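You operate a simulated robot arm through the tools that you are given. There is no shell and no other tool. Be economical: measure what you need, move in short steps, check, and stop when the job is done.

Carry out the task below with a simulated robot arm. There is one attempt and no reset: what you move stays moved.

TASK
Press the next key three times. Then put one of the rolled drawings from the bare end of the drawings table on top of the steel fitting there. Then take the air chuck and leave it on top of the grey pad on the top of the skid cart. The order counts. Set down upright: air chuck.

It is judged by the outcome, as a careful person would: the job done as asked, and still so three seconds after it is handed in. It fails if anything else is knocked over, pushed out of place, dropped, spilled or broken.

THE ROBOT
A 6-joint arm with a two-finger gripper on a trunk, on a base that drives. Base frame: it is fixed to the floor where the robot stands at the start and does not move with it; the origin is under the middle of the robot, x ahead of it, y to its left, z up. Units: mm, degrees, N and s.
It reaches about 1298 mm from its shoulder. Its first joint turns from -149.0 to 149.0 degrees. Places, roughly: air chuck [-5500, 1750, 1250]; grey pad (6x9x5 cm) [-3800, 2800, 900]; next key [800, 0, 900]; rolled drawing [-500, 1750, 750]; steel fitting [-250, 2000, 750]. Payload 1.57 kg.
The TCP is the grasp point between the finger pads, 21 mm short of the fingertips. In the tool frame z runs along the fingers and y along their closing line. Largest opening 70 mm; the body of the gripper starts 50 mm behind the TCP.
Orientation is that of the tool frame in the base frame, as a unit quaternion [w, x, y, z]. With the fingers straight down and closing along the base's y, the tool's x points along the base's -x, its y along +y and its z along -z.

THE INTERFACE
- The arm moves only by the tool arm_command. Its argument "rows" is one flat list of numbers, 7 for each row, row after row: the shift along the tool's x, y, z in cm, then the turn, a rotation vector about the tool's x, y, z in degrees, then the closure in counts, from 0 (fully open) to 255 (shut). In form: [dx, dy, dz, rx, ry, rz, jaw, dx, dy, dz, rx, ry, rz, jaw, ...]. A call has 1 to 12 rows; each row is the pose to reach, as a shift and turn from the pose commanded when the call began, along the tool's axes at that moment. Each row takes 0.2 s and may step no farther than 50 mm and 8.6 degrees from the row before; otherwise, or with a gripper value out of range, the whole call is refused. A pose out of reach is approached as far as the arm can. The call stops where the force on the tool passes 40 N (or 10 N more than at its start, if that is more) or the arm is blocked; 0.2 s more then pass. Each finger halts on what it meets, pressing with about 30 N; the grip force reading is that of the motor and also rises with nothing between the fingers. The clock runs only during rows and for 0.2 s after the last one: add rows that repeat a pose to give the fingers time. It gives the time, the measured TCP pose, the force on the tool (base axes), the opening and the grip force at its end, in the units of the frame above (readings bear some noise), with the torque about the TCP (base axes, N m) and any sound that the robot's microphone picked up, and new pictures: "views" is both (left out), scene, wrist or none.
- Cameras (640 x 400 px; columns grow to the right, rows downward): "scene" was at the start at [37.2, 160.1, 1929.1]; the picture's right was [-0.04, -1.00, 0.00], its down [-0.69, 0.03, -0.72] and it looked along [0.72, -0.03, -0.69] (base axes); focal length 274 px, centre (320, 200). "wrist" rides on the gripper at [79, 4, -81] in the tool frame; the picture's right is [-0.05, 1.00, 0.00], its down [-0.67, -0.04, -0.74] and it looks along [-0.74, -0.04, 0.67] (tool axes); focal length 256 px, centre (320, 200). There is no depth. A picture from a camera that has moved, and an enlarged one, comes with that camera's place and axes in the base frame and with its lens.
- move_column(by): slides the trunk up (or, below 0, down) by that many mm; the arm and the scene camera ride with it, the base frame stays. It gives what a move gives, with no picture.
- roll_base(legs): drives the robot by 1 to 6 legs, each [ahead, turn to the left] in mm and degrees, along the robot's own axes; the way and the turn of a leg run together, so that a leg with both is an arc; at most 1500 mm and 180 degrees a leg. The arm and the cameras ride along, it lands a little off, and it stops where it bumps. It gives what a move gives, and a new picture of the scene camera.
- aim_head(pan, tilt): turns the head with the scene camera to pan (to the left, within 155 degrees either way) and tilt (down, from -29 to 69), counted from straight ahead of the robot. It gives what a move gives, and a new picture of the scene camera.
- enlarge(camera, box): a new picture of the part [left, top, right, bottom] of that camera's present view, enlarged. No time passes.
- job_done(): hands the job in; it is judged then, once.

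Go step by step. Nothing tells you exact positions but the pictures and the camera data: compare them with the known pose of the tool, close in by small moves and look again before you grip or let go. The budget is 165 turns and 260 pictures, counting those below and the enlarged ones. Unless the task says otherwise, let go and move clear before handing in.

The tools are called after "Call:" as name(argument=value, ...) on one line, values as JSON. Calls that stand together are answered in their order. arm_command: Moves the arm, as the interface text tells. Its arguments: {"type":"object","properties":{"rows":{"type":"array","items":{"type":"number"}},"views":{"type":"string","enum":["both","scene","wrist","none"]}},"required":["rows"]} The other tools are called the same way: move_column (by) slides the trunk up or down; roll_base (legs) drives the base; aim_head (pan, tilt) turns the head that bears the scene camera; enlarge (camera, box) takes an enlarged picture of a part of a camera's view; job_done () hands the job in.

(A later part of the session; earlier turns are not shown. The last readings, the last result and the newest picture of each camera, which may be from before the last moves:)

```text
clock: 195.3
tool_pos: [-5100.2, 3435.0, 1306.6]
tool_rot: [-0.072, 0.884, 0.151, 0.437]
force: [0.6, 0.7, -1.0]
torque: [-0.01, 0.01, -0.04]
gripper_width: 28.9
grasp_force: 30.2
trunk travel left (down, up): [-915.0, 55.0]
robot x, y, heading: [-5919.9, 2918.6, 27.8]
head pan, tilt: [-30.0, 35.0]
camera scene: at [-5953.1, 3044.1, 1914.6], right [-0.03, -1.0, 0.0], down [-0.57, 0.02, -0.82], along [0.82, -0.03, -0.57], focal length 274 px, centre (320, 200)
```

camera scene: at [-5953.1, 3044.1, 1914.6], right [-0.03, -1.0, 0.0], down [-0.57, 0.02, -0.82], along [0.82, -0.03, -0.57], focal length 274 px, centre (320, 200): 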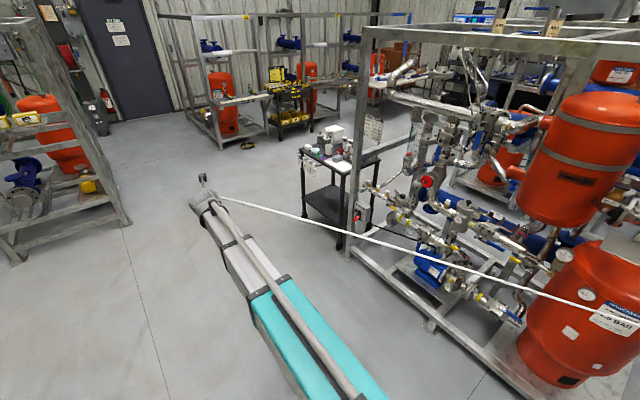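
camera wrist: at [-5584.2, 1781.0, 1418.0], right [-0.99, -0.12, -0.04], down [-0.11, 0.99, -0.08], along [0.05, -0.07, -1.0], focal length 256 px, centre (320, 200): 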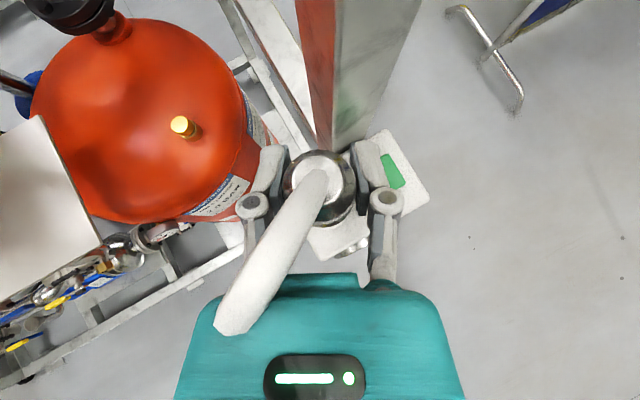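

The turn finished but reported a block near the end, and the hose now runs straight to the box. I'll check around the base and the hose.

Call:
aim_head(pan=-150, tilt=50)

Call:
aim_head(pan=150, tilt=50)

Call:
arm_command(rows=[0, 0, 0, 0, 0, 0, 255], views="wrist")

```text
clock: 197.3
tool_pos: [-5099.3, 3435.0, 1306.1]
tool_rot: [-0.072, 0.884, 0.15, 0.438]
force: [-0.3, -0.2, -1.0]
torque: [0.01, -0.01, -0.01]
gripper_width: 28.6
grasp_force: 30.6
trunk travel left (down, up): [-915.0, 55.0]
robot x, y, heading: [-5919.7, 2912.0, 28.2]
head pan, tilt: [-150.0, 50.0]
camera scene: at [-6081.7, 2981.5, 1892.9], right [-0.85, 0.53, 0.0], down [0.4, 0.65, -0.64], along [-0.34, -0.55, -0.77], focal length 274 px, centre (320, 200)
```

scene: 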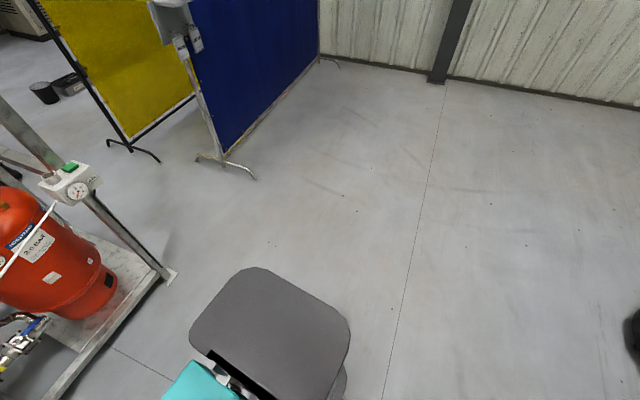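

```text
clock: 201.4
tool_pos: [-5097.5, 3434.2, 1306.2]
tool_rot: [-0.072, 0.884, 0.15, 0.437]
force: [0.2, 0.5, -1.0]
torque: [0.0, -0.01, -0.03]
gripper_width: 28.9
grasp_force: 29.9
trunk travel left (down, up): [-915.0, 55.0]
robot x, y, heading: [-5920.7, 2917.9, 28.0]
head pan, tilt: [150.0, 50.0]
camera scene: at [-6118.1, 3049.4, 1892.9], right [0.03, 1.0, 0.0], down [0.77, -0.02, -0.64], along [-0.64, 0.02, -0.77], focal length 274 px, centre (320, 200)
```

scene: 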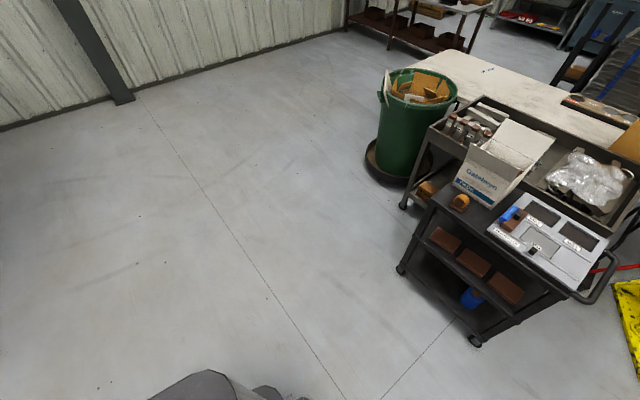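

```text
clock: 201.8
tool_pos: [-5099.5, 3435.6, 1306.5]
tool_rot: [-0.072, 0.884, 0.15, 0.437]
force: [-0.5, 0.9, -1.4]
torque: [0.02, 0.02, -0.04]
gripper_width: 29.0
grasp_force: 29.7
trunk travel left (down, up): [-915.0, 55.0]
robot x, y, heading: [-5918.6, 2917.5, 28.3]
head pan, tilt: [150.0, 50.0]
camera wrist: at [-5113.3, 3425.9, 1418.1], right [0.3, -0.95, -0.04], down [-0.95, -0.29, -0.08], along [0.06, 0.06, -1.0], focal length 256 px, centre (320, 200)
```

wrist: 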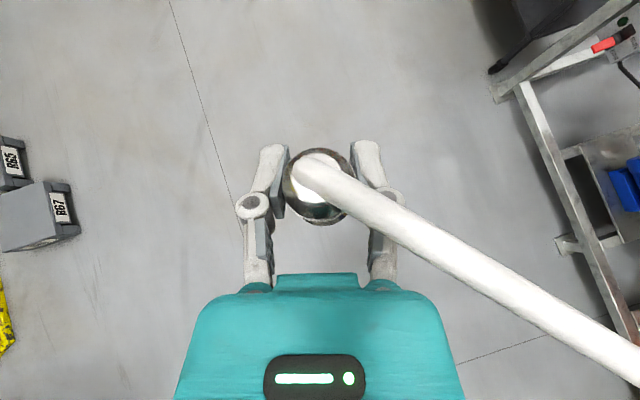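

The floor around the base is clear, so the block may have come from the hose. Test with a short forward move while watching the force.

Call:
aim_head(pan=-40, tilt=35)

Call:
roll_base(legs=[[120, 0]])

```text
clock: 204.6
tool_pos: [-5099.3, 3434.6, 1306.7]
tool_rot: [-0.072, 0.884, 0.15, 0.437]
force: [-0.2, 0.1, -1.4]
torque: [0.01, 0.05, -0.02]
gripper_width: 28.9
grasp_force: 29.9
trunk travel left (down, up): [-915.0, 55.0]
robot x, y, heading: [-5923.6, 2918.0, 28.2]
head pan, tilt: [-40.0, 35.0]
camera scene: at [-5954.9, 3029.0, 1914.6], right [-0.2, -0.98, 0.0], down [-0.56, 0.12, -0.82], along [0.8, -0.17, -0.57], focal length 274 px, centre (320, 200)
```

scene: 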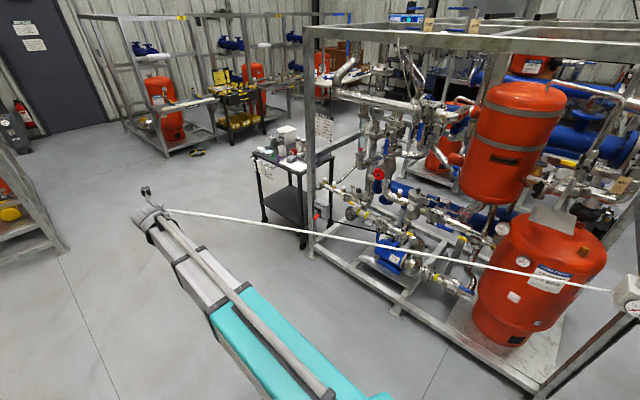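

```text
clock: 206.0
tool_pos: [-4993.7, 3491.4, 1305.1]
tool_rot: [-0.072, 0.884, 0.151, 0.436]
force: [0.1, -0.6, -1.1]
torque: [-0.02, -0.03, 0.02]
gripper_width: 28.9
grasp_force: 29.7
trunk travel left (down, up): [-915.0, 55.0]
robot x, y, heading: [-5814.7, 2976.1, 28.1]
head pan, tilt: [-40.0, 35.0]
camera scene: at [-5849.0, 3085.7, 1914.6], right [-0.2, -0.98, 0.0], down [-0.56, 0.12, -0.82], along [0.8, -0.17, -0.57], focal length 274 px, centre (320, 200)
```

scene: 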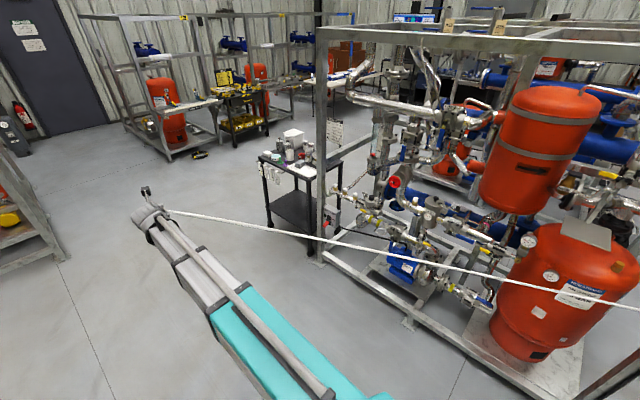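

No tension. I'll take a direct line toward the pad (about (-3837, 2835, 870)), which keeps the hose run short.

Call:
roll_base(legs=[[0, -35]])

Call:
aim_head(pan=0, tilt=35)

```text
clock: 208.8
tool_pos: [-4846.7, 2926.6, 1306.7]
tool_rot: [0.063, 0.888, -0.122, 0.439]
force: [-0.8, 0.3, -0.4]
torque: [0.0, -0.01, -0.01]
gripper_width: 28.9
grasp_force: 30.5
trunk travel left (down, up): [-915.0, 55.0]
robot x, y, heading: [-5811.1, 2997.3, -6.9]
head pan, tilt: [-40.0, 35.0]
camera scene: at [-5779.8, 3106.6, 1914.7], right [-0.73, -0.69, 0.0], down [-0.39, 0.42, -0.82], along [0.56, -0.6, -0.57], focal length 274 px, centre (320, 200)
```

scene: 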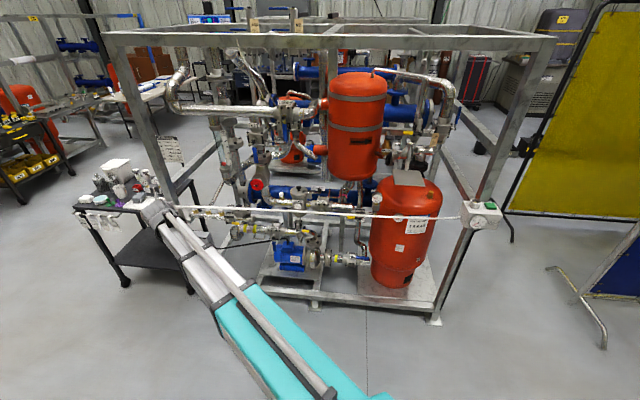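

```text
clock: 209.9
tool_pos: [-4845.8, 2926.6, 1306.3]
tool_rot: [0.063, 0.888, -0.122, 0.439]
force: [-1.0, 0.9, -1.4]
torque: [-0.02, 0.01, -0.02]
gripper_width: 28.8
grasp_force: 30.1
trunk travel left (down, up): [-915.0, 55.0]
robot x, y, heading: [-5811.2, 2992.7, -6.6]
head pan, tilt: [0.0, 35.0]
camera scene: at [-5751.8, 3160.7, 1914.6], right [-0.12, -0.99, 0.0], down [-0.57, 0.07, -0.82], along [0.81, -0.1, -0.57], focal length 274 px, centre (320, 200)
```

scene: 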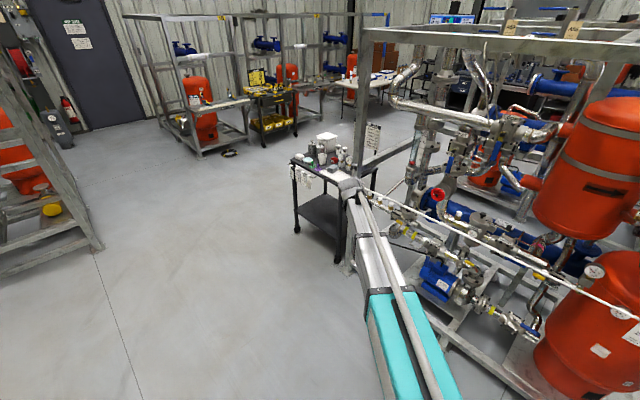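

The straight line passes too near the skid's corner post. I'll swing right, back up a little, then re-aim so the arm comes in from farther left.

Call:
roll_base(legs=[[0, -53], [-550, 0]])

Call:
roll_base(legs=[[0, 43]])

```text
clock: 217.2
tool_pos: [-5577.1, 2657.5, 1307.7]
tool_rot: [0.256, 0.735, -0.512, 0.362]
force: [-0.1, 0.5, -0.9]
torque: [-0.05, 0.03, 0.02]
gripper_width: 29.0
grasp_force: 30.3
trunk travel left (down, up): [-915.0, 55.0]
robot x, y, heading: [-6076.2, 3487.9, -60.3]
head pan, tilt: [0.0, 35.0]
camera scene: at [-5909.1, 3535.9, 1914.6], right [-0.87, -0.5, 0.0], down [-0.28, 0.5, -0.82], along [0.41, -0.71, -0.57], focal length 274 px, centre (320, 200)
```

scene: 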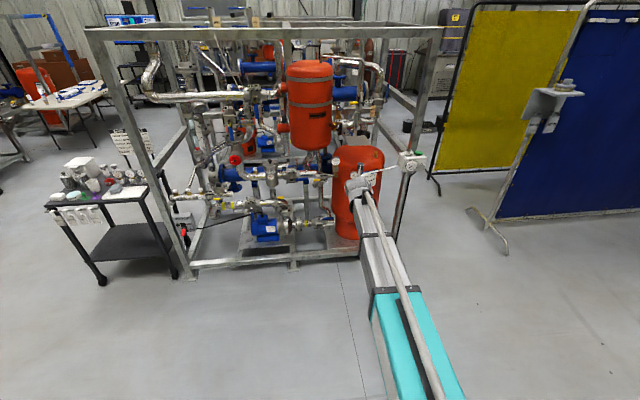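

```text
clock: 220.5
tool_pos: [-5142.5, 3236.9, 1307.0]
tool_rot: [0.102, 0.874, -0.2, 0.431]
force: [0.4, -0.5, -0.3]
torque: [-0.02, 0.0, -0.02]
gripper_width: 29.0
grasp_force: 30.4
trunk travel left (down, up): [-915.0, 55.0]
robot x, y, heading: [-6084.3, 3460.9, -16.3]
head pan, tilt: [0.0, 35.0]
camera scene: at [-5997.7, 3612.3, 1914.6], right [-0.28, -0.96, 0.0], down [-0.55, 0.16, -0.82], along [0.79, -0.23, -0.57], focal length 274 px, centre (320, 200)
```

scene: 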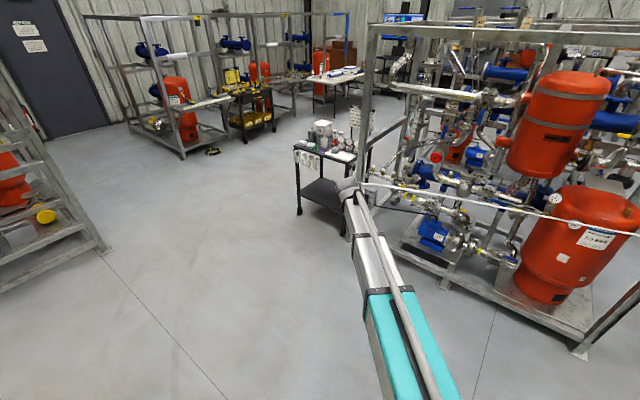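

TCP is on line with the pad, about 1366 mm ahead. Drive 1000 mm.

Call:
roll_base(legs=[[1000, 0]])

Call:
aim_head(pan=0, tilt=38)

Call:
enlarge(camera="scene", box=[240, 60, 432, 180])

Call:
enlarge(camera="wrist", box=[0, 0, 640, 400])

```text
clock: 226.8
tool_pos: [-4188.4, 2976.1, 1305.9]
tool_rot: [0.098, 0.876, -0.194, 0.431]
force: [-0.6, -0.7, -0.9]
torque: [-0.01, 0.0, -0.01]
gripper_width: 28.6
grasp_force: 29.8
trunk travel left (down, up): [-915.0, 55.0]
robot x, y, heading: [-5132.7, 3186.7, -15.6]
head pan, tilt: [0.0, 35.0]
camera scene: at [-5048.8, 3341.5, 1914.6], right [-0.27, -0.96, 0.0], down [-0.55, 0.15, -0.82], along [0.79, -0.22, -0.57], focal length 274 px, centre (320, 200)
```

scene: 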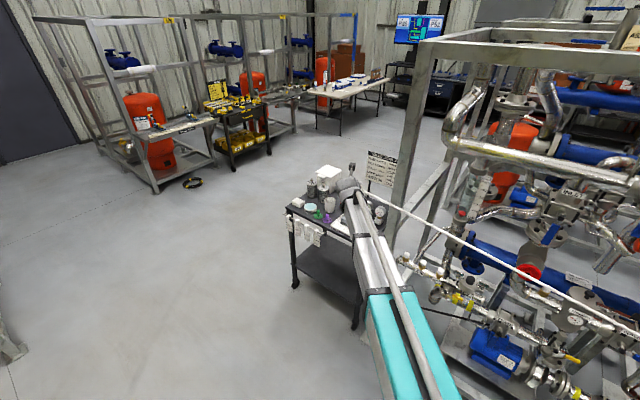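

```text
clock: 227.4
tool_pos: [-4190.3, 2975.8, 1307.6]
tool_rot: [0.098, 0.875, -0.195, 0.432]
force: [-0.1, -0.4, -1.3]
torque: [0.0, -0.01, -0.01]
gripper_width: 28.7
grasp_force: 30.2
trunk travel left (down, up): [-915.0, 55.0]
robot x, y, heading: [-5136.4, 3189.6, -15.5]
head pan, tilt: [0.0, 38.0]
camera scene: at [-5050.8, 3342.1, 1910.1], right [-0.27, -0.96, 0.0], down [-0.59, 0.17, -0.79], along [0.76, -0.21, -0.62], focal length 274 px, centre (320, 200)
```

scene: 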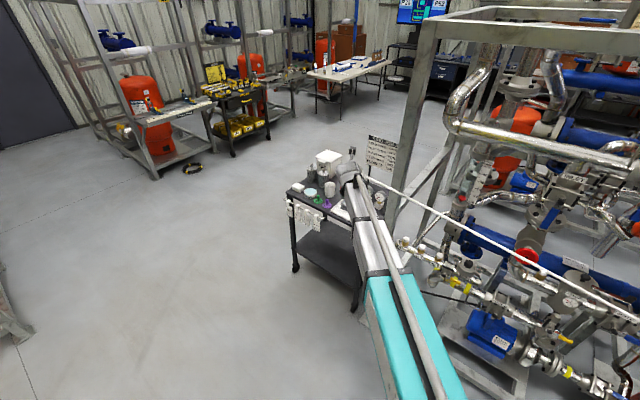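

```text
3.33 times, centred on (336, 120) of scene
camera zoom: at [-5050.8, 3342.1, 1910.1], right [-0.27, -0.96, 0.0], down [-0.59, 0.17, -0.79], along [0.76, -0.21, -0.62], focal length 915 px, centre (267, 467)
```

zoom: 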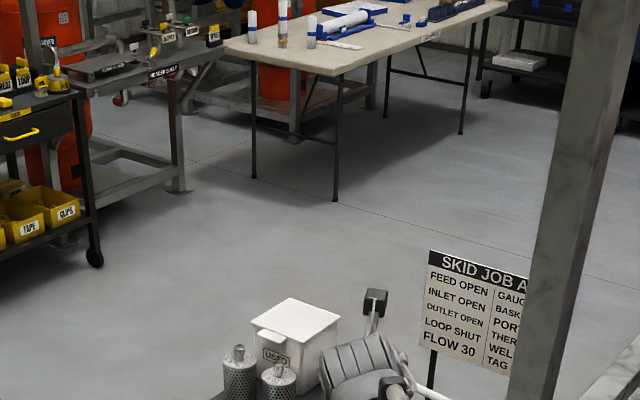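

```text
1.00 times, centred on (320, 200) of wrist (not enlarged: the box is as wide or as high as the picture)
camera zoom: at [-4205.2, 2980.2, 1418.1], right [-0.45, -0.89, -0.04], down [-0.89, 0.46, -0.08], along [0.09, 0.0, -1.0], focal length 256 px, centre (320, 200)
```

zoom: 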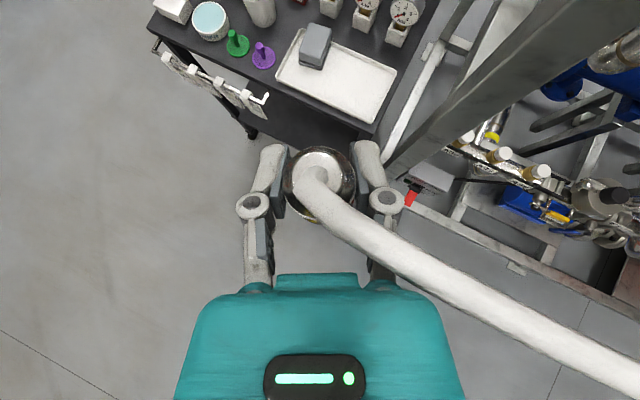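

The grey pad on the white tray is plain in the wrist view, at about (-3840, 2832). Drive 340 mm more at this height, then fine-tune with the arm.

Call:
roll_base(legs=[[340, 0]])

Call:
enlarge(camera="wrist", box=[0, 0, 640, 400])

```text
clock: 230.1
tool_pos: [-3853.1, 2883.4, 1305.2]
tool_rot: [0.099, 0.876, -0.195, 0.431]
force: [-0.2, -0.9, -0.9]
torque: [-0.03, 0.02, 0.02]
gripper_width: 28.3
grasp_force: 29.7
trunk travel left (down, up): [-915.0, 55.0]
robot x, y, heading: [-4798.6, 3095.5, -15.6]
head pan, tilt: [0.0, 38.0]
camera scene: at [-4714.8, 3248.2, 1910.0], right [-0.27, -0.96, 0.0], down [-0.59, 0.17, -0.79], along [0.76, -0.21, -0.62], focal length 274 px, centre (320, 200)
```

scene: 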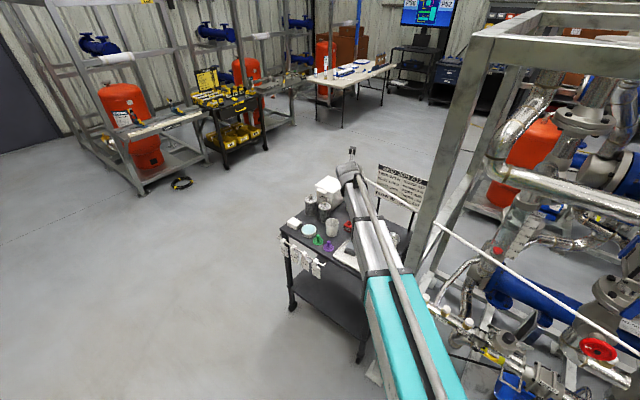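

```text
1.00 times, centred on (320, 200) of wrist (not enlarged: the box is as wide or as high as the picture)
camera zoom: at [-3869.0, 2887.3, 1417.6], right [-0.45, -0.89, -0.04], down [-0.89, 0.45, -0.08], along [0.08, 0.0, -1.0], focal length 256 px, centre (320, 200)
```

zoom: 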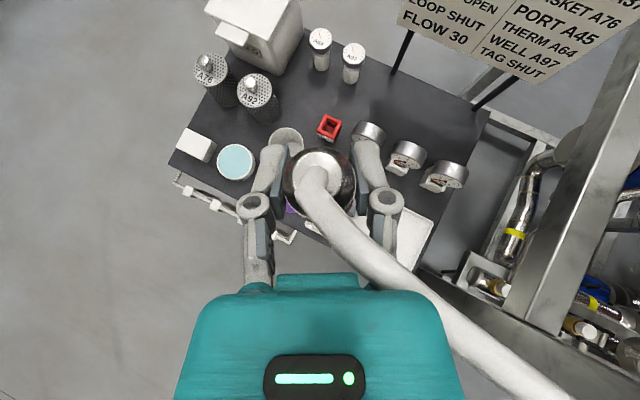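

Shift the TCP over the pad (14, -51 mm), then lower partway with the trunk and look.

Call:
arm_command(rows=[1.0, 2.0, 1.35, 0, 0, 0, 255, 2.1, 4.0, 2.7, 0, 0, 0, 255, 2.1, 4.0, 2.7, 0, 0, 0, 255], views="none")

Call:
move_column(by=-270)

Call:
arm_command(rows=[0, 0, 0, 0, 0, 0, 255], views="both")

```text
clock: 230.9
tool_pos: [-3839.7, 2831.4, 1306.4]
tool_rot: [0.099, 0.875, -0.195, 0.432]
force: [-0.2, 0.2, -0.8]
torque: [0.02, -0.03, 0.01]
gripper_width: 28.3
grasp_force: 29.9
trunk travel left (down, up): [-915.0, 55.0]
robot x, y, heading: [-4795.8, 3092.9, -15.7]
head pan, tilt: [0.0, 38.0]
```

```text
clock: 233.6
tool_pos: [-3840.4, 2832.1, 1035.6]
tool_rot: [0.098, 0.875, -0.194, 0.433]
force: [0.3, -0.4, -1.3]
torque: [0.0, 0.01, 0.0]
gripper_width: 28.3
grasp_force: 30.3
trunk travel left (down, up): [-645.0, 325.0]
robot x, y, heading: [-4801.3, 3096.9, -15.5]
head pan, tilt: [0.0, 38.0]
```

```text
clock: 234.0
tool_pos: [-3839.4, 2831.8, 1037.1]
tool_rot: [0.098, 0.875, -0.194, 0.432]
force: [0.4, -0.5, -0.6]
torque: [-0.02, 0.03, 0.0]
gripper_width: 28.7
grasp_force: 30.0
trunk travel left (down, up): [-645.0, 325.0]
robot x, y, heading: [-4799.8, 3094.4, -15.4]
head pan, tilt: [0.0, 38.0]
camera scene: at [-4715.7, 3248.4, 1640.1], right [-0.27, -0.96, 0.0], down [-0.59, 0.17, -0.79], along [0.76, -0.21, -0.62], focal length 274 px, centre (320, 200)
camera wrist: at [-3856.2, 2836.0, 1148.2], right [-0.45, -0.89, -0.04], down [-0.89, 0.45, -0.08], along [0.09, 0.0, -1.0], focal length 256 px, centre (320, 200)
```

scene: 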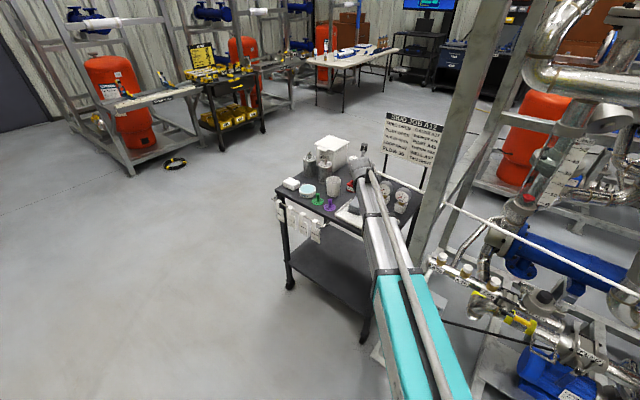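
wrist: 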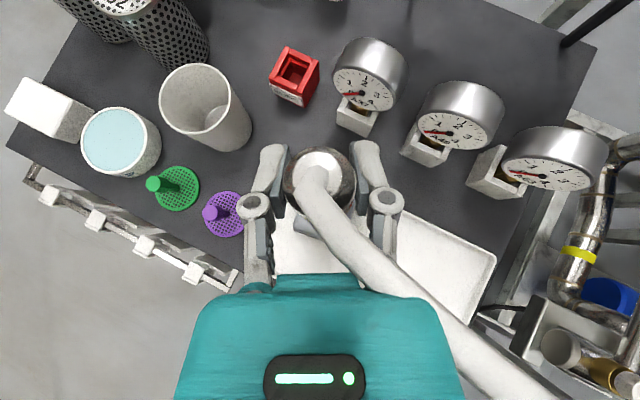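

Call:
enlarge(camera="wrist", box=[224, 120, 416, 280])

Call:
enlarge(camera="scene", box=[300, 140, 428, 250])

```text
2.50 times, centred on (320, 200) of wrist
camera zoom: at [-3856.2, 2836.0, 1148.2], right [-0.45, -0.89, -0.04], down [-0.89, 0.45, -0.08], along [0.09, 0.0, -1.0], focal length 640 px, centre (320, 200)
```

zoom: 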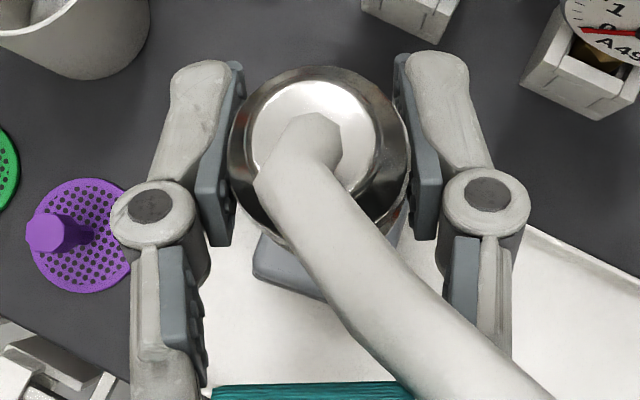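

```text
3.64 times, centred on (364, 195) of scene
camera zoom: at [-4715.7, 3248.4, 1640.1], right [-0.27, -0.96, 0.0], down [-0.59, 0.17, -0.79], along [0.76, -0.21, -0.62], focal length 998 px, centre (160, 218)
```

zoom: 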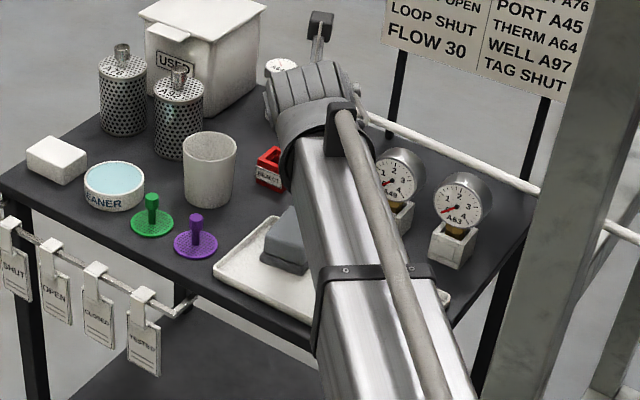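

The pad is partly hidden under the chuck. I'll back the tool about 110 mm to measure the pad accurately at this height.

Call:
arm_command(rows=[-2.2, 0.6, -2.9, 0, 0, 0, 255, -4.4, 1.2, -5.8, 0, 0, 0, 255, -6.6, 1.9, -8.6, 0, 0, 0, 255, -6.6, 1.9, -8.6, 0, 0, 0, 255], views="wrist")

Call:
enlarge(camera="wrist", box=[240, 40, 432, 160])

```text
clock: 235.0
tool_pos: [-3946.0, 2859.8, 1036.2]
tool_rot: [0.098, 0.875, -0.194, 0.433]
force: [0.4, 0.6, -0.9]
torque: [-0.01, 0.0, 0.01]
gripper_width: 28.4
grasp_force: 29.6
trunk travel left (down, up): [-645.0, 325.0]
robot x, y, heading: [-4803.6, 3095.0, -15.6]
head pan, tilt: [0.0, 38.0]
camera wrist: at [-3961.7, 2863.5, 1148.6], right [-0.45, -0.89, -0.04], down [-0.89, 0.45, -0.08], along [0.09, 0.0, -1.0], focal length 256 px, centre (320, 200)
```

wrist: 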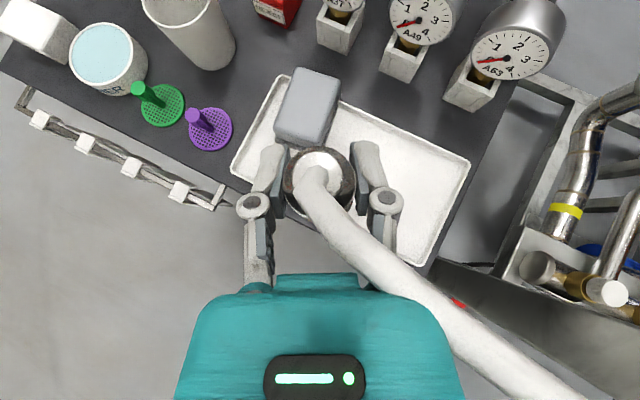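

```text
3.33 times, centred on (336, 100) of wrist
camera zoom: at [-3961.7, 2863.5, 1148.6], right [-0.45, -0.89, -0.04], down [-0.89, 0.45, -0.08], along [0.09, 0.0, -1.0], focal length 853 px, centre (267, 533)
```

zoom: 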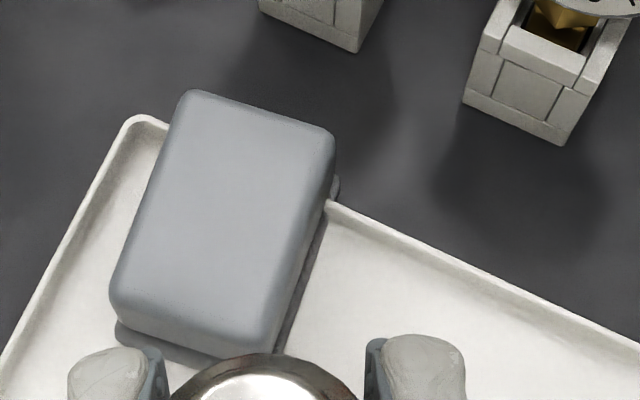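

Pad top centre is clear; I need its height. Lower 60 mm here (clear of the tray) for a parallax measurement.

Call:
move_column(by=-60)

Call:
enlarge(camera="wrist", box=[240, 20, 432, 140])

Call:
enlarge(camera="scene", box=[300, 130, 428, 240])

```text
clock: 236.0
tool_pos: [-3945.8, 2859.1, 975.5]
tool_rot: [0.098, 0.875, -0.193, 0.433]
force: [0.0, 0.4, -1.3]
torque: [0.0, 0.01, -0.04]
gripper_width: 28.4
grasp_force: 30.1
trunk travel left (down, up): [-585.0, 385.0]
robot x, y, heading: [-4797.5, 3092.9, -15.5]
head pan, tilt: [0.0, 38.0]
```

```text
3.33 times, centred on (336, 80) of wrist
camera zoom: at [-3961.7, 2863.4, 1088.5], right [-0.45, -0.89, -0.04], down [-0.89, 0.45, -0.08], along [0.09, 0.0, -1.0], focal length 853 px, centre (267, 600)
```

zoom: 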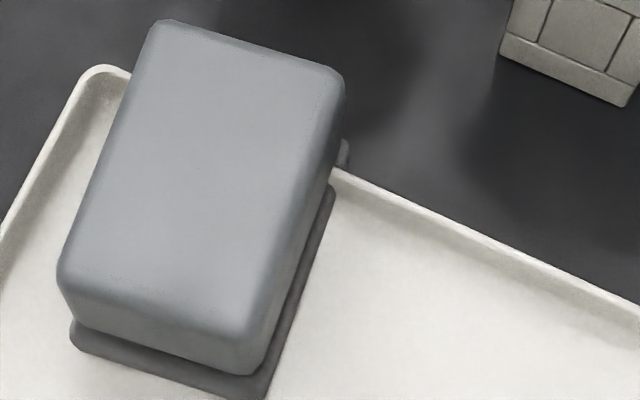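

```text
3.64 times, centred on (364, 185) of scene
camera zoom: at [-4715.9, 3248.4, 1580.1], right [-0.27, -0.96, 0.0], down [-0.59, 0.17, -0.79], along [0.76, -0.21, -0.62], focal length 998 px, centre (160, 254)
```

zoom: 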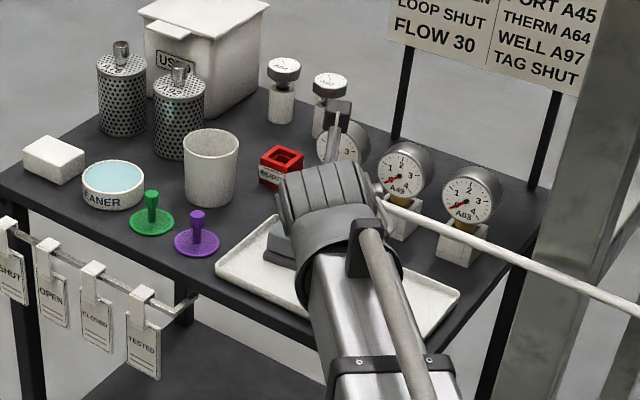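

Pad top: centre (-3836, 2826), z ≈ 876. Move over it at this height, then descend in small steps watching the force.

Call:
arm_command(rows=[2.3, -0.6, 3, 0, 0, 0, 255, 4.6, -1.1, 6, 0, 0, 0, 255, 6.9, -1.7, 9, 0, 0, 0, 255, 6.9, -1.7, 9, 0, 0, 0, 255], views="wrist")

Call:
enlarge(camera="wrist", box=[224, 120, 416, 280])

Call:
aim_head(pan=-12, tilt=38)

```text
clock: 237.0
tool_pos: [-3833.1, 2827.8, 977.0]
tool_rot: [0.098, 0.875, -0.193, 0.433]
force: [0.7, 0.7, -1.2]
torque: [-0.03, 0.01, 0.0]
gripper_width: 28.6
grasp_force: 30.0
trunk travel left (down, up): [-585.0, 385.0]
robot x, y, heading: [-4798.9, 3093.2, -15.4]
head pan, tilt: [0.0, 38.0]
camera wrist: at [-3849.2, 2831.1, 1088.4], right [-0.45, -0.89, -0.04], down [-0.89, 0.45, -0.08], along [0.09, 0.0, -1.0], focal length 256 px, centre (320, 200)
```

wrist: 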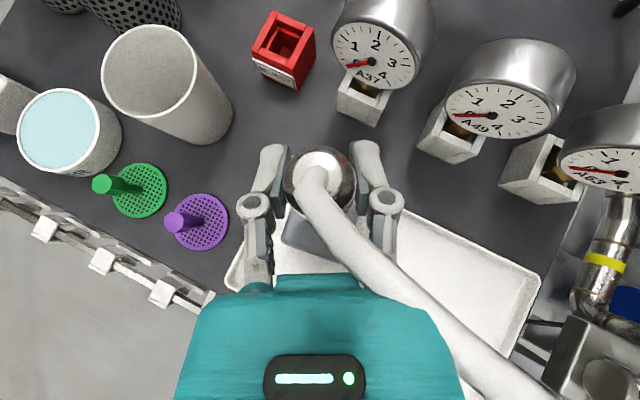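

```text
2.50 times, centred on (320, 200) of wrist
camera zoom: at [-3849.2, 2831.1, 1088.4], right [-0.45, -0.89, -0.04], down [-0.89, 0.45, -0.08], along [0.09, 0.0, -1.0], focal length 640 px, centre (320, 200)
```

zoom: 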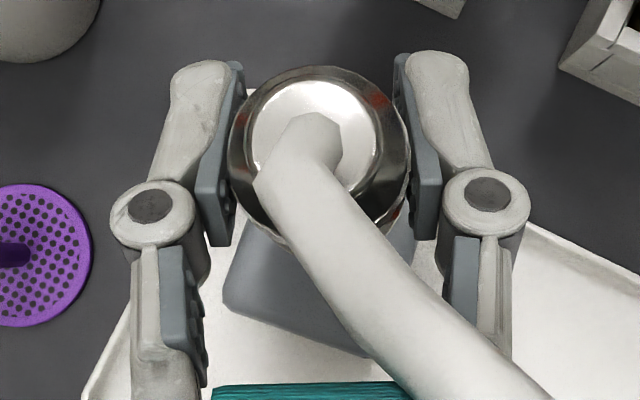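

```text
clock: 237.8
tool_pos: [-3832.8, 2828.6, 976.5]
tool_rot: [0.099, 0.875, -0.194, 0.433]
force: [0.1, 0.6, -1.4]
torque: [0.02, -0.02, 0.02]
gripper_width: 28.5
grasp_force: 29.9
trunk travel left (down, up): [-585.0, 385.0]
robot x, y, heading: [-4801.6, 3093.1, -15.6]
head pan, tilt: [-12.0, 38.0]
camera scene: at [-4722.3, 3231.7, 1580.1], right [-0.46, -0.89, 0.0], down [-0.55, 0.28, -0.79], along [0.7, -0.36, -0.62], focal length 274 px, centre (320, 200)
```

scene: 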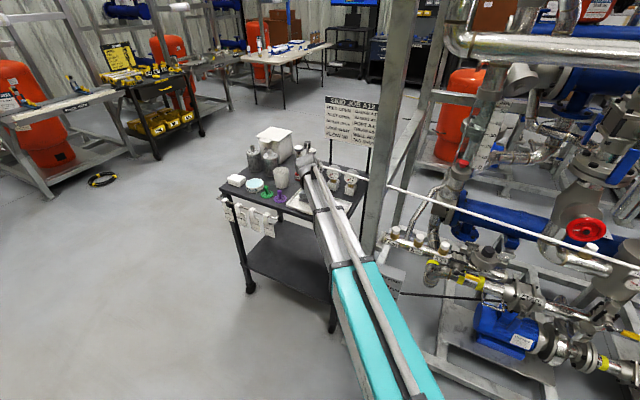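

The chuck's axis lands within 4 mm of the pad's centre. Nudge 3 mm, then descend.

Call:
arm_command(rows=[0, 0.3, 0, 0, 0, 0, 255, 0, 0.3, 0, 0, 0, 0, 255], views="none")

Call:
move_column(by=-30)

Call:
enlarge(camera="scene", box=[256, 130, 384, 240])

Call:
enlarge(camera="wrist", box=[224, 120, 416, 280])

```text
clock: 238.4
tool_pos: [-3834.8, 2824.8, 977.3]
tool_rot: [0.098, 0.875, -0.194, 0.433]
force: [0.2, -0.2, -1.5]
torque: [-0.03, 0.0, -0.01]
gripper_width: 28.5
grasp_force: 30.3
trunk travel left (down, up): [-585.0, 385.0]
robot x, y, heading: [-4801.8, 3096.6, -15.6]
head pan, tilt: [-12.0, 38.0]
```

```text
clock: 239.1
tool_pos: [-3835.2, 2824.8, 946.6]
tool_rot: [0.098, 0.875, -0.194, 0.433]
force: [0.1, -0.5, -1.2]
torque: [-0.01, 0.01, 0.0]
gripper_width: 28.6
grasp_force: 30.2
trunk travel left (down, up): [-555.0, 415.0]
robot x, y, heading: [-4797.7, 3095.9, -15.5]
head pan, tilt: [-12.0, 38.0]
```

```text
3.64 times, centred on (320, 185) of scene
camera zoom: at [-4722.5, 3231.6, 1550.0], right [-0.46, -0.89, 0.0], down [-0.55, 0.28, -0.79], along [0.7, -0.36, -0.62], focal length 998 px, centre (320, 254)
```

zoom: 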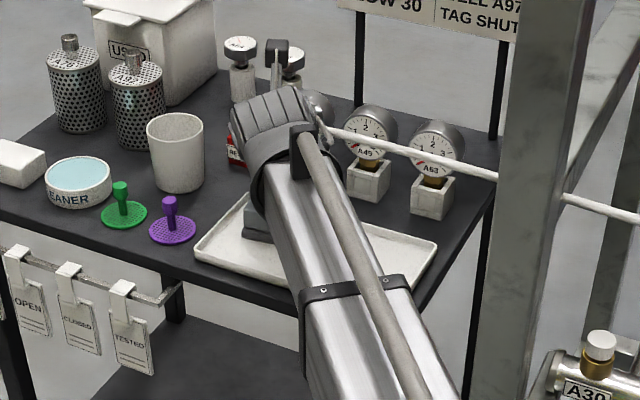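

```text
2.50 times, centred on (320, 200) of wrist
camera zoom: at [-3851.5, 2828.2, 1058.5], right [-0.45, -0.89, -0.04], down [-0.89, 0.45, -0.08], along [0.09, 0.0, -1.0], focal length 640 px, centre (320, 200)
```

zoom: 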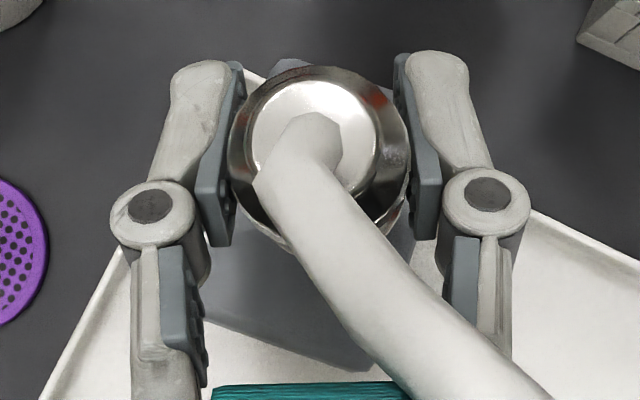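

Chuck is over the middle of the pad. Continue down in small steps.

Call:
move_column(by=-10)

Call:
move_column(by=-4)

Call:
move_column(by=-4)

Call:
enlarge(camera="wrist", box=[224, 120, 416, 280])

```text
clock: 239.7
tool_pos: [-3835.5, 2824.3, 938.2]
tool_rot: [0.099, 0.874, -0.195, 0.434]
force: [2.1, -1.4, 6.2]
torque: [0.05, -0.02, 0.05]
gripper_width: 28.3
grasp_force: 29.6
trunk travel left (down, up): [-545.0, 425.0]
robot x, y, heading: [-4800.7, 3096.7, -15.8]
head pan, tilt: [-12.0, 38.0]
```

```text
clock: 240.2
tool_pos: [-3835.9, 2824.2, 935.1]
tool_rot: [0.1, 0.873, -0.194, 0.436]
force: [6.3, -5.6, 23.1]
torque: [0.06, -0.03, -0.05]
gripper_width: 28.5
grasp_force: 29.9
trunk travel left (down, up): [-541.0, 429.0]
robot x, y, heading: [-4803.5, 3090.4, -15.7]
head pan, tilt: [-12.0, 38.0]
```

```text
clock: 240.8
tool_pos: [-3836.4, 2822.8, 930.1]
tool_rot: [0.099, 0.874, -0.194, 0.434]
force: [3.8, -5.3, 20.0]
torque: [0.08, -0.08, -0.02]
gripper_width: 28.7
grasp_force: 30.2
trunk travel left (down, up): [-537.0, 433.0]
robot x, y, heading: [-4798.3, 3093.8, -15.7]
head pan, tilt: [-12.0, 38.0]
```

```text
2.50 times, centred on (320, 200) of wrist
camera zoom: at [-3853.1, 2828.1, 1042.3], right [-0.45, -0.89, -0.04], down [-0.89, 0.45, -0.08], along [0.09, 0.0, -1.0], focal length 640 px, centre (320, 200)
```

zoom: 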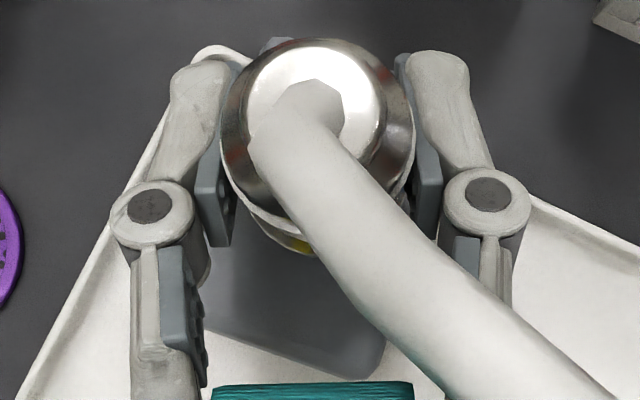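

I pressed about 8 mm past contact and the chuck slipped up in the grip. Ease up to relieve the force and inspect the tilt.

Call:
move_column(by=4)

Call:
enlarge(camera="wrist", box=[224, 120, 416, 280])

Call:
aim_head(pan=12, tilt=38)

Call:
enlarge(camera="scene", box=[330, 120, 458, 230])

```text
clock: 241.3
tool_pos: [-3835.3, 2825.0, 931.9]
tool_rot: [0.098, 0.875, -0.194, 0.432]
force: [-1.0, 0.0, -0.6]
torque: [0.01, -0.02, -0.02]
gripper_width: 28.6
grasp_force: 29.4
trunk travel left (down, up): [-541.0, 429.0]
robot x, y, heading: [-4799.5, 3095.9, -15.7]
head pan, tilt: [-12.0, 38.0]
```

```text
2.50 times, centred on (320, 200) of wrist
camera zoom: at [-3851.5, 2828.4, 1043.9], right [-0.45, -0.89, -0.04], down [-0.89, 0.45, -0.08], along [0.09, 0.0, -1.0], focal length 640 px, centre (320, 200)
```

zoom: 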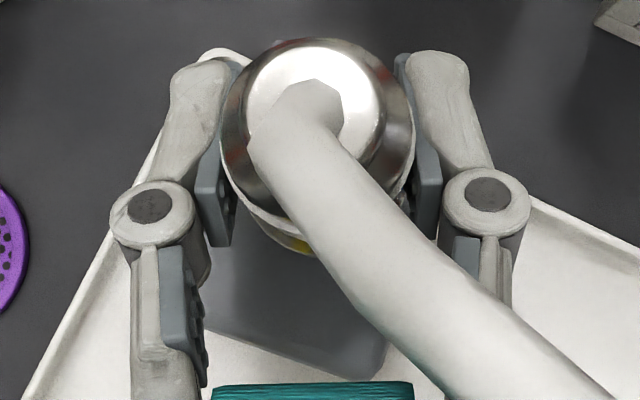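

```text
clock: 242.2
tool_pos: [-3834.8, 2823.7, 932.4]
tool_rot: [0.099, 0.875, -0.194, 0.433]
force: [0.5, -0.3, -0.8]
torque: [-0.02, 0.02, -0.02]
gripper_width: 28.7
grasp_force: 29.6
trunk travel left (down, up): [-541.0, 429.0]
robot x, y, heading: [-4799.5, 3096.4, -15.6]
head pan, tilt: [12.0, 38.0]
camera scene: at [-4712.7, 3266.1, 1536.1], right [-0.06, -1.0, 0.0], down [-0.61, 0.04, -0.79], along [0.79, -0.05, -0.62], focal length 274 px, centre (320, 200)
```

scene: 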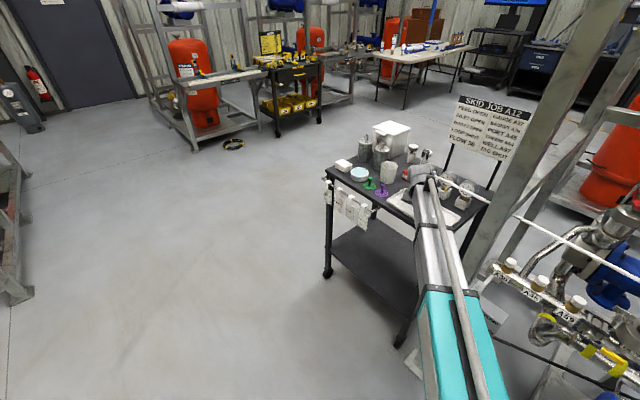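

```text
3.64 times, centred on (394, 175) of scene
camera zoom: at [-4712.7, 3266.1, 1536.1], right [-0.06, -1.0, 0.0], down [-0.61, 0.04, -0.79], along [0.79, -0.05, -0.62], focal length 998 px, centre (51, 291)
```

zoom: 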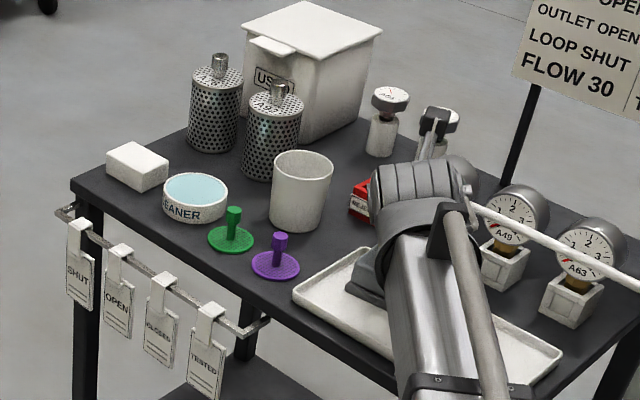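

Force is near zero, so the base is just touching the pad, with perhaps 2–3° of tilt. Lower 1 mm for firm contact, then open gradually.

Call:
move_column(by=-1.5)

Call:
arm_command(rows=[0, 0, 0, 0, 0, 0, 148, 0, 0, 0, 0, 0, 0, 144, 0, 0, 0, 0, 0, 0, 140, 0, 0, 0, 0, 0, 0, 136, 0, 0, 0, 0, 0, 0, 132, 0, 0, 0, 0, 0, 0, 128, 0, 0, 0, 0, 0, 0, 120], views="wrist")

Call:
enlarge(camera="wrist", box=[224, 120, 416, 280])

```text
clock: 242.7
tool_pos: [-3835.1, 2824.7, 930.0]
tool_rot: [0.098, 0.875, -0.193, 0.433]
force: [-0.4, 0.1, -0.4]
torque: [0.0, 0.0, 0.05]
gripper_width: 28.5
grasp_force: 30.1
trunk travel left (down, up): [-539.0, 431.0]
robot x, y, heading: [-4801.6, 3091.2, -15.6]
head pan, tilt: [12.0, 38.0]
```

```text
clock: 244.3
tool_pos: [-3834.3, 2824.2, 932.2]
tool_rot: [0.099, 0.874, -0.194, 0.434]
force: [0.1, 0.9, -0.4]
torque: [0.03, -0.03, 0.02]
gripper_width: 37.1
grasp_force: 0.1
trunk travel left (down, up): [-539.0, 431.0]
robot x, y, heading: [-4801.1, 3094.1, -15.4]
head pan, tilt: [12.0, 38.0]
camera wrist: at [-3851.4, 2828.2, 1043.1], right [-0.45, -0.89, -0.04], down [-0.89, 0.45, -0.08], along [0.09, 0.0, -1.0], focal length 256 px, centre (320, 200)
```

wrist: 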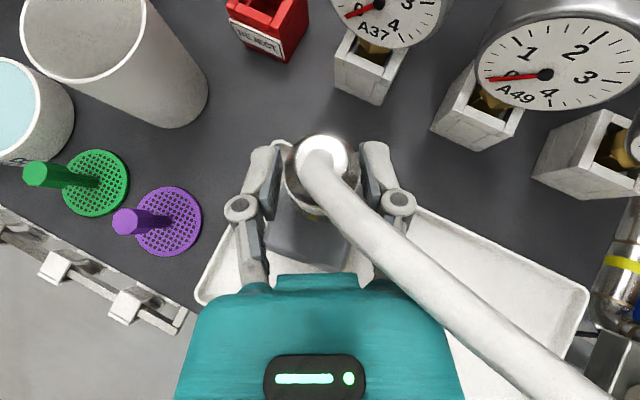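

```text
2.50 times, centred on (320, 200) of wrist
camera zoom: at [-3851.4, 2828.2, 1043.1], right [-0.45, -0.89, -0.04], down [-0.89, 0.45, -0.08], along [0.09, 0.0, -1.0], focal length 640 px, centre (320, 200)
```

zoom: 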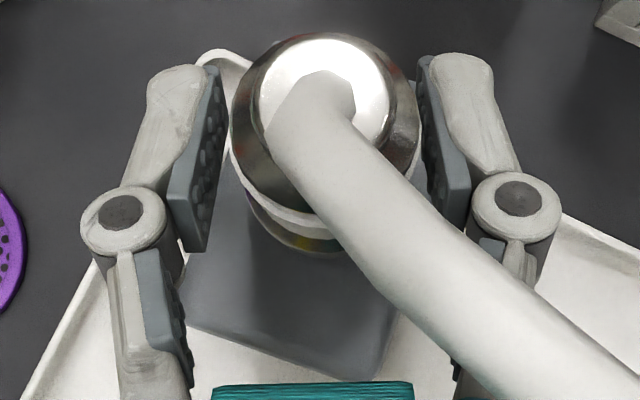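

It's released and standing, but close to the right finger. Open slightly more to see whether it follows (leaning) or stays.

Call:
arm_command(rows=[0, 0, 0, 0, 0, 0, 114, 0, 0, 0, 0, 0, 0, 108, 0, 0, 0, 0, 0, 0, 108], views="none")

Call:
enlarge(camera="wrist", box=[224, 120, 416, 280])

```text
clock: 245.1
tool_pos: [-3834.7, 2823.1, 931.5]
tool_rot: [0.098, 0.874, -0.193, 0.434]
force: [-0.3, 0.7, 0.3]
torque: [0.01, 0.02, 0.0]
gripper_width: 40.3
grasp_force: 0.0
trunk travel left (down, up): [-539.0, 431.0]
robot x, y, heading: [-4799.8, 3099.1, -15.4]
head pan, tilt: [12.0, 38.0]
```

```text
2.50 times, centred on (320, 200) of wrist
camera zoom: at [-3851.5, 2828.2, 1043.1], right [-0.45, -0.89, -0.04], down [-0.89, 0.45, -0.08], along [0.09, 0.0, -1.0], focal length 640 px, centre (320, 200)
```

zoom: 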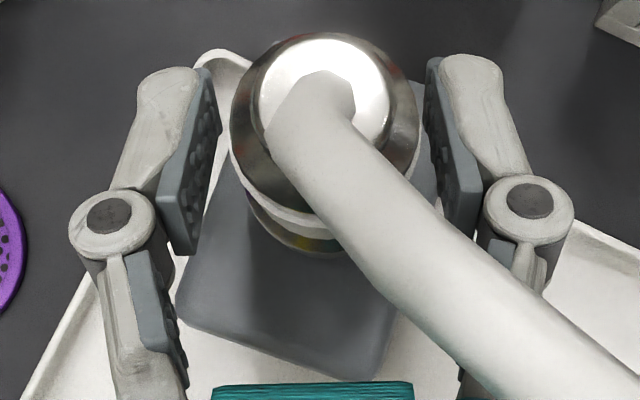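

It stayed put, standing on the pad. Open wider and retreat back-and-up along the tool axis.

Call:
arm_command(rows=[0, 0, 0, 0, 0, 0, 80, 0, 0, 0, 0, 0, 0, 50, 0, 0, 0, 0, 0, 0, 50, 0, 0, -1.5, 0, 0, 0, 50, 0, 0, -3, 0, 0, 0, 50, 0, 0, -5, 0, 0, 0, 50, 0, 0, -8, 0, 0, 0, 50, 0, 0, -11, 0, 0, 0, 50, 0, 0, -14, 0, 0, 0, 50], views="both")

Call:
enlarge(camera="wrist", box=[224, 0, 416, 140])

```text
clock: 247.1
tool_pos: [-3935.5, 2872.6, 931.4]
tool_rot: [0.099, 0.875, -0.194, 0.433]
force: [0.6, 0.4, -0.5]
torque: [-0.03, 0.01, -0.01]
gripper_width: 56.4
grasp_force: 0.0
out of reach, approached as far as the arm can: row 4, 5, 6, 7, 8, 9
trunk travel left (down, up): [-539.0, 431.0]
robot x, y, heading: [-4800.7, 3094.6, -15.5]
head pan, tilt: [12.0, 38.0]
camera scene: at [-4712.7, 3266.2, 1534.6], right [-0.06, -1.0, 0.0], down [-0.61, 0.04, -0.79], along [0.79, -0.05, -0.62], focal length 274 px, centre (320, 200)
camera wrist: at [-3952.9, 2876.3, 1043.2], right [-0.45, -0.89, -0.04], down [-0.89, 0.45, -0.08], along [0.09, 0.0, -1.0], focal length 256 px, centre (320, 200)
```

scene: 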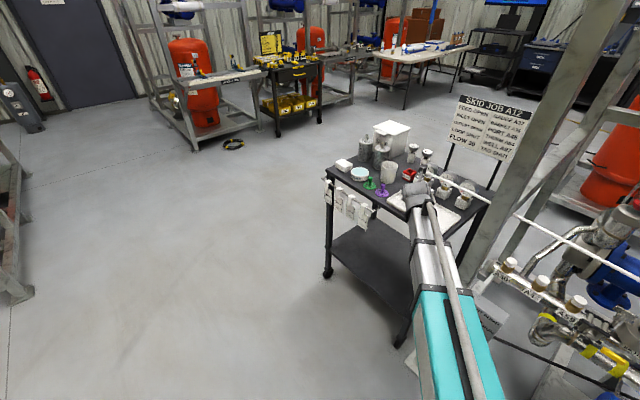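
wrist: 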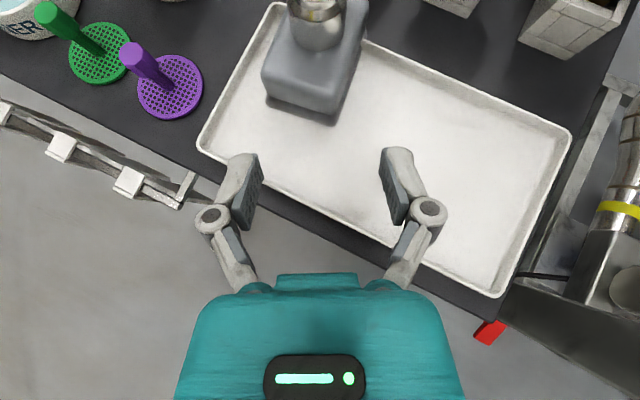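

```text
2.86 times, centred on (320, 70) of wrist
camera zoom: at [-3952.9, 2876.3, 1043.2], right [-0.45, -0.89, -0.04], down [-0.89, 0.45, -0.08], along [0.09, 0.0, -1.0], focal length 731 px, centre (320, 571)
```

zoom: 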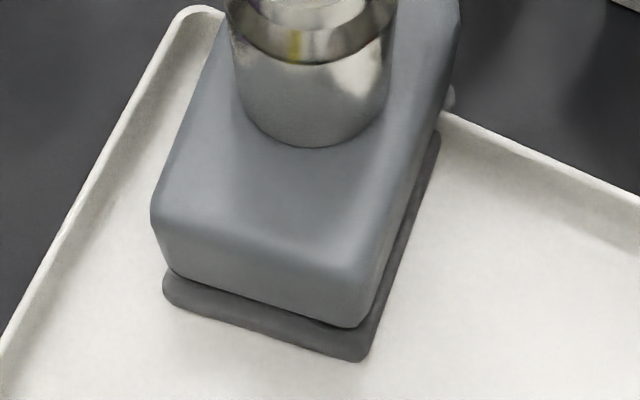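

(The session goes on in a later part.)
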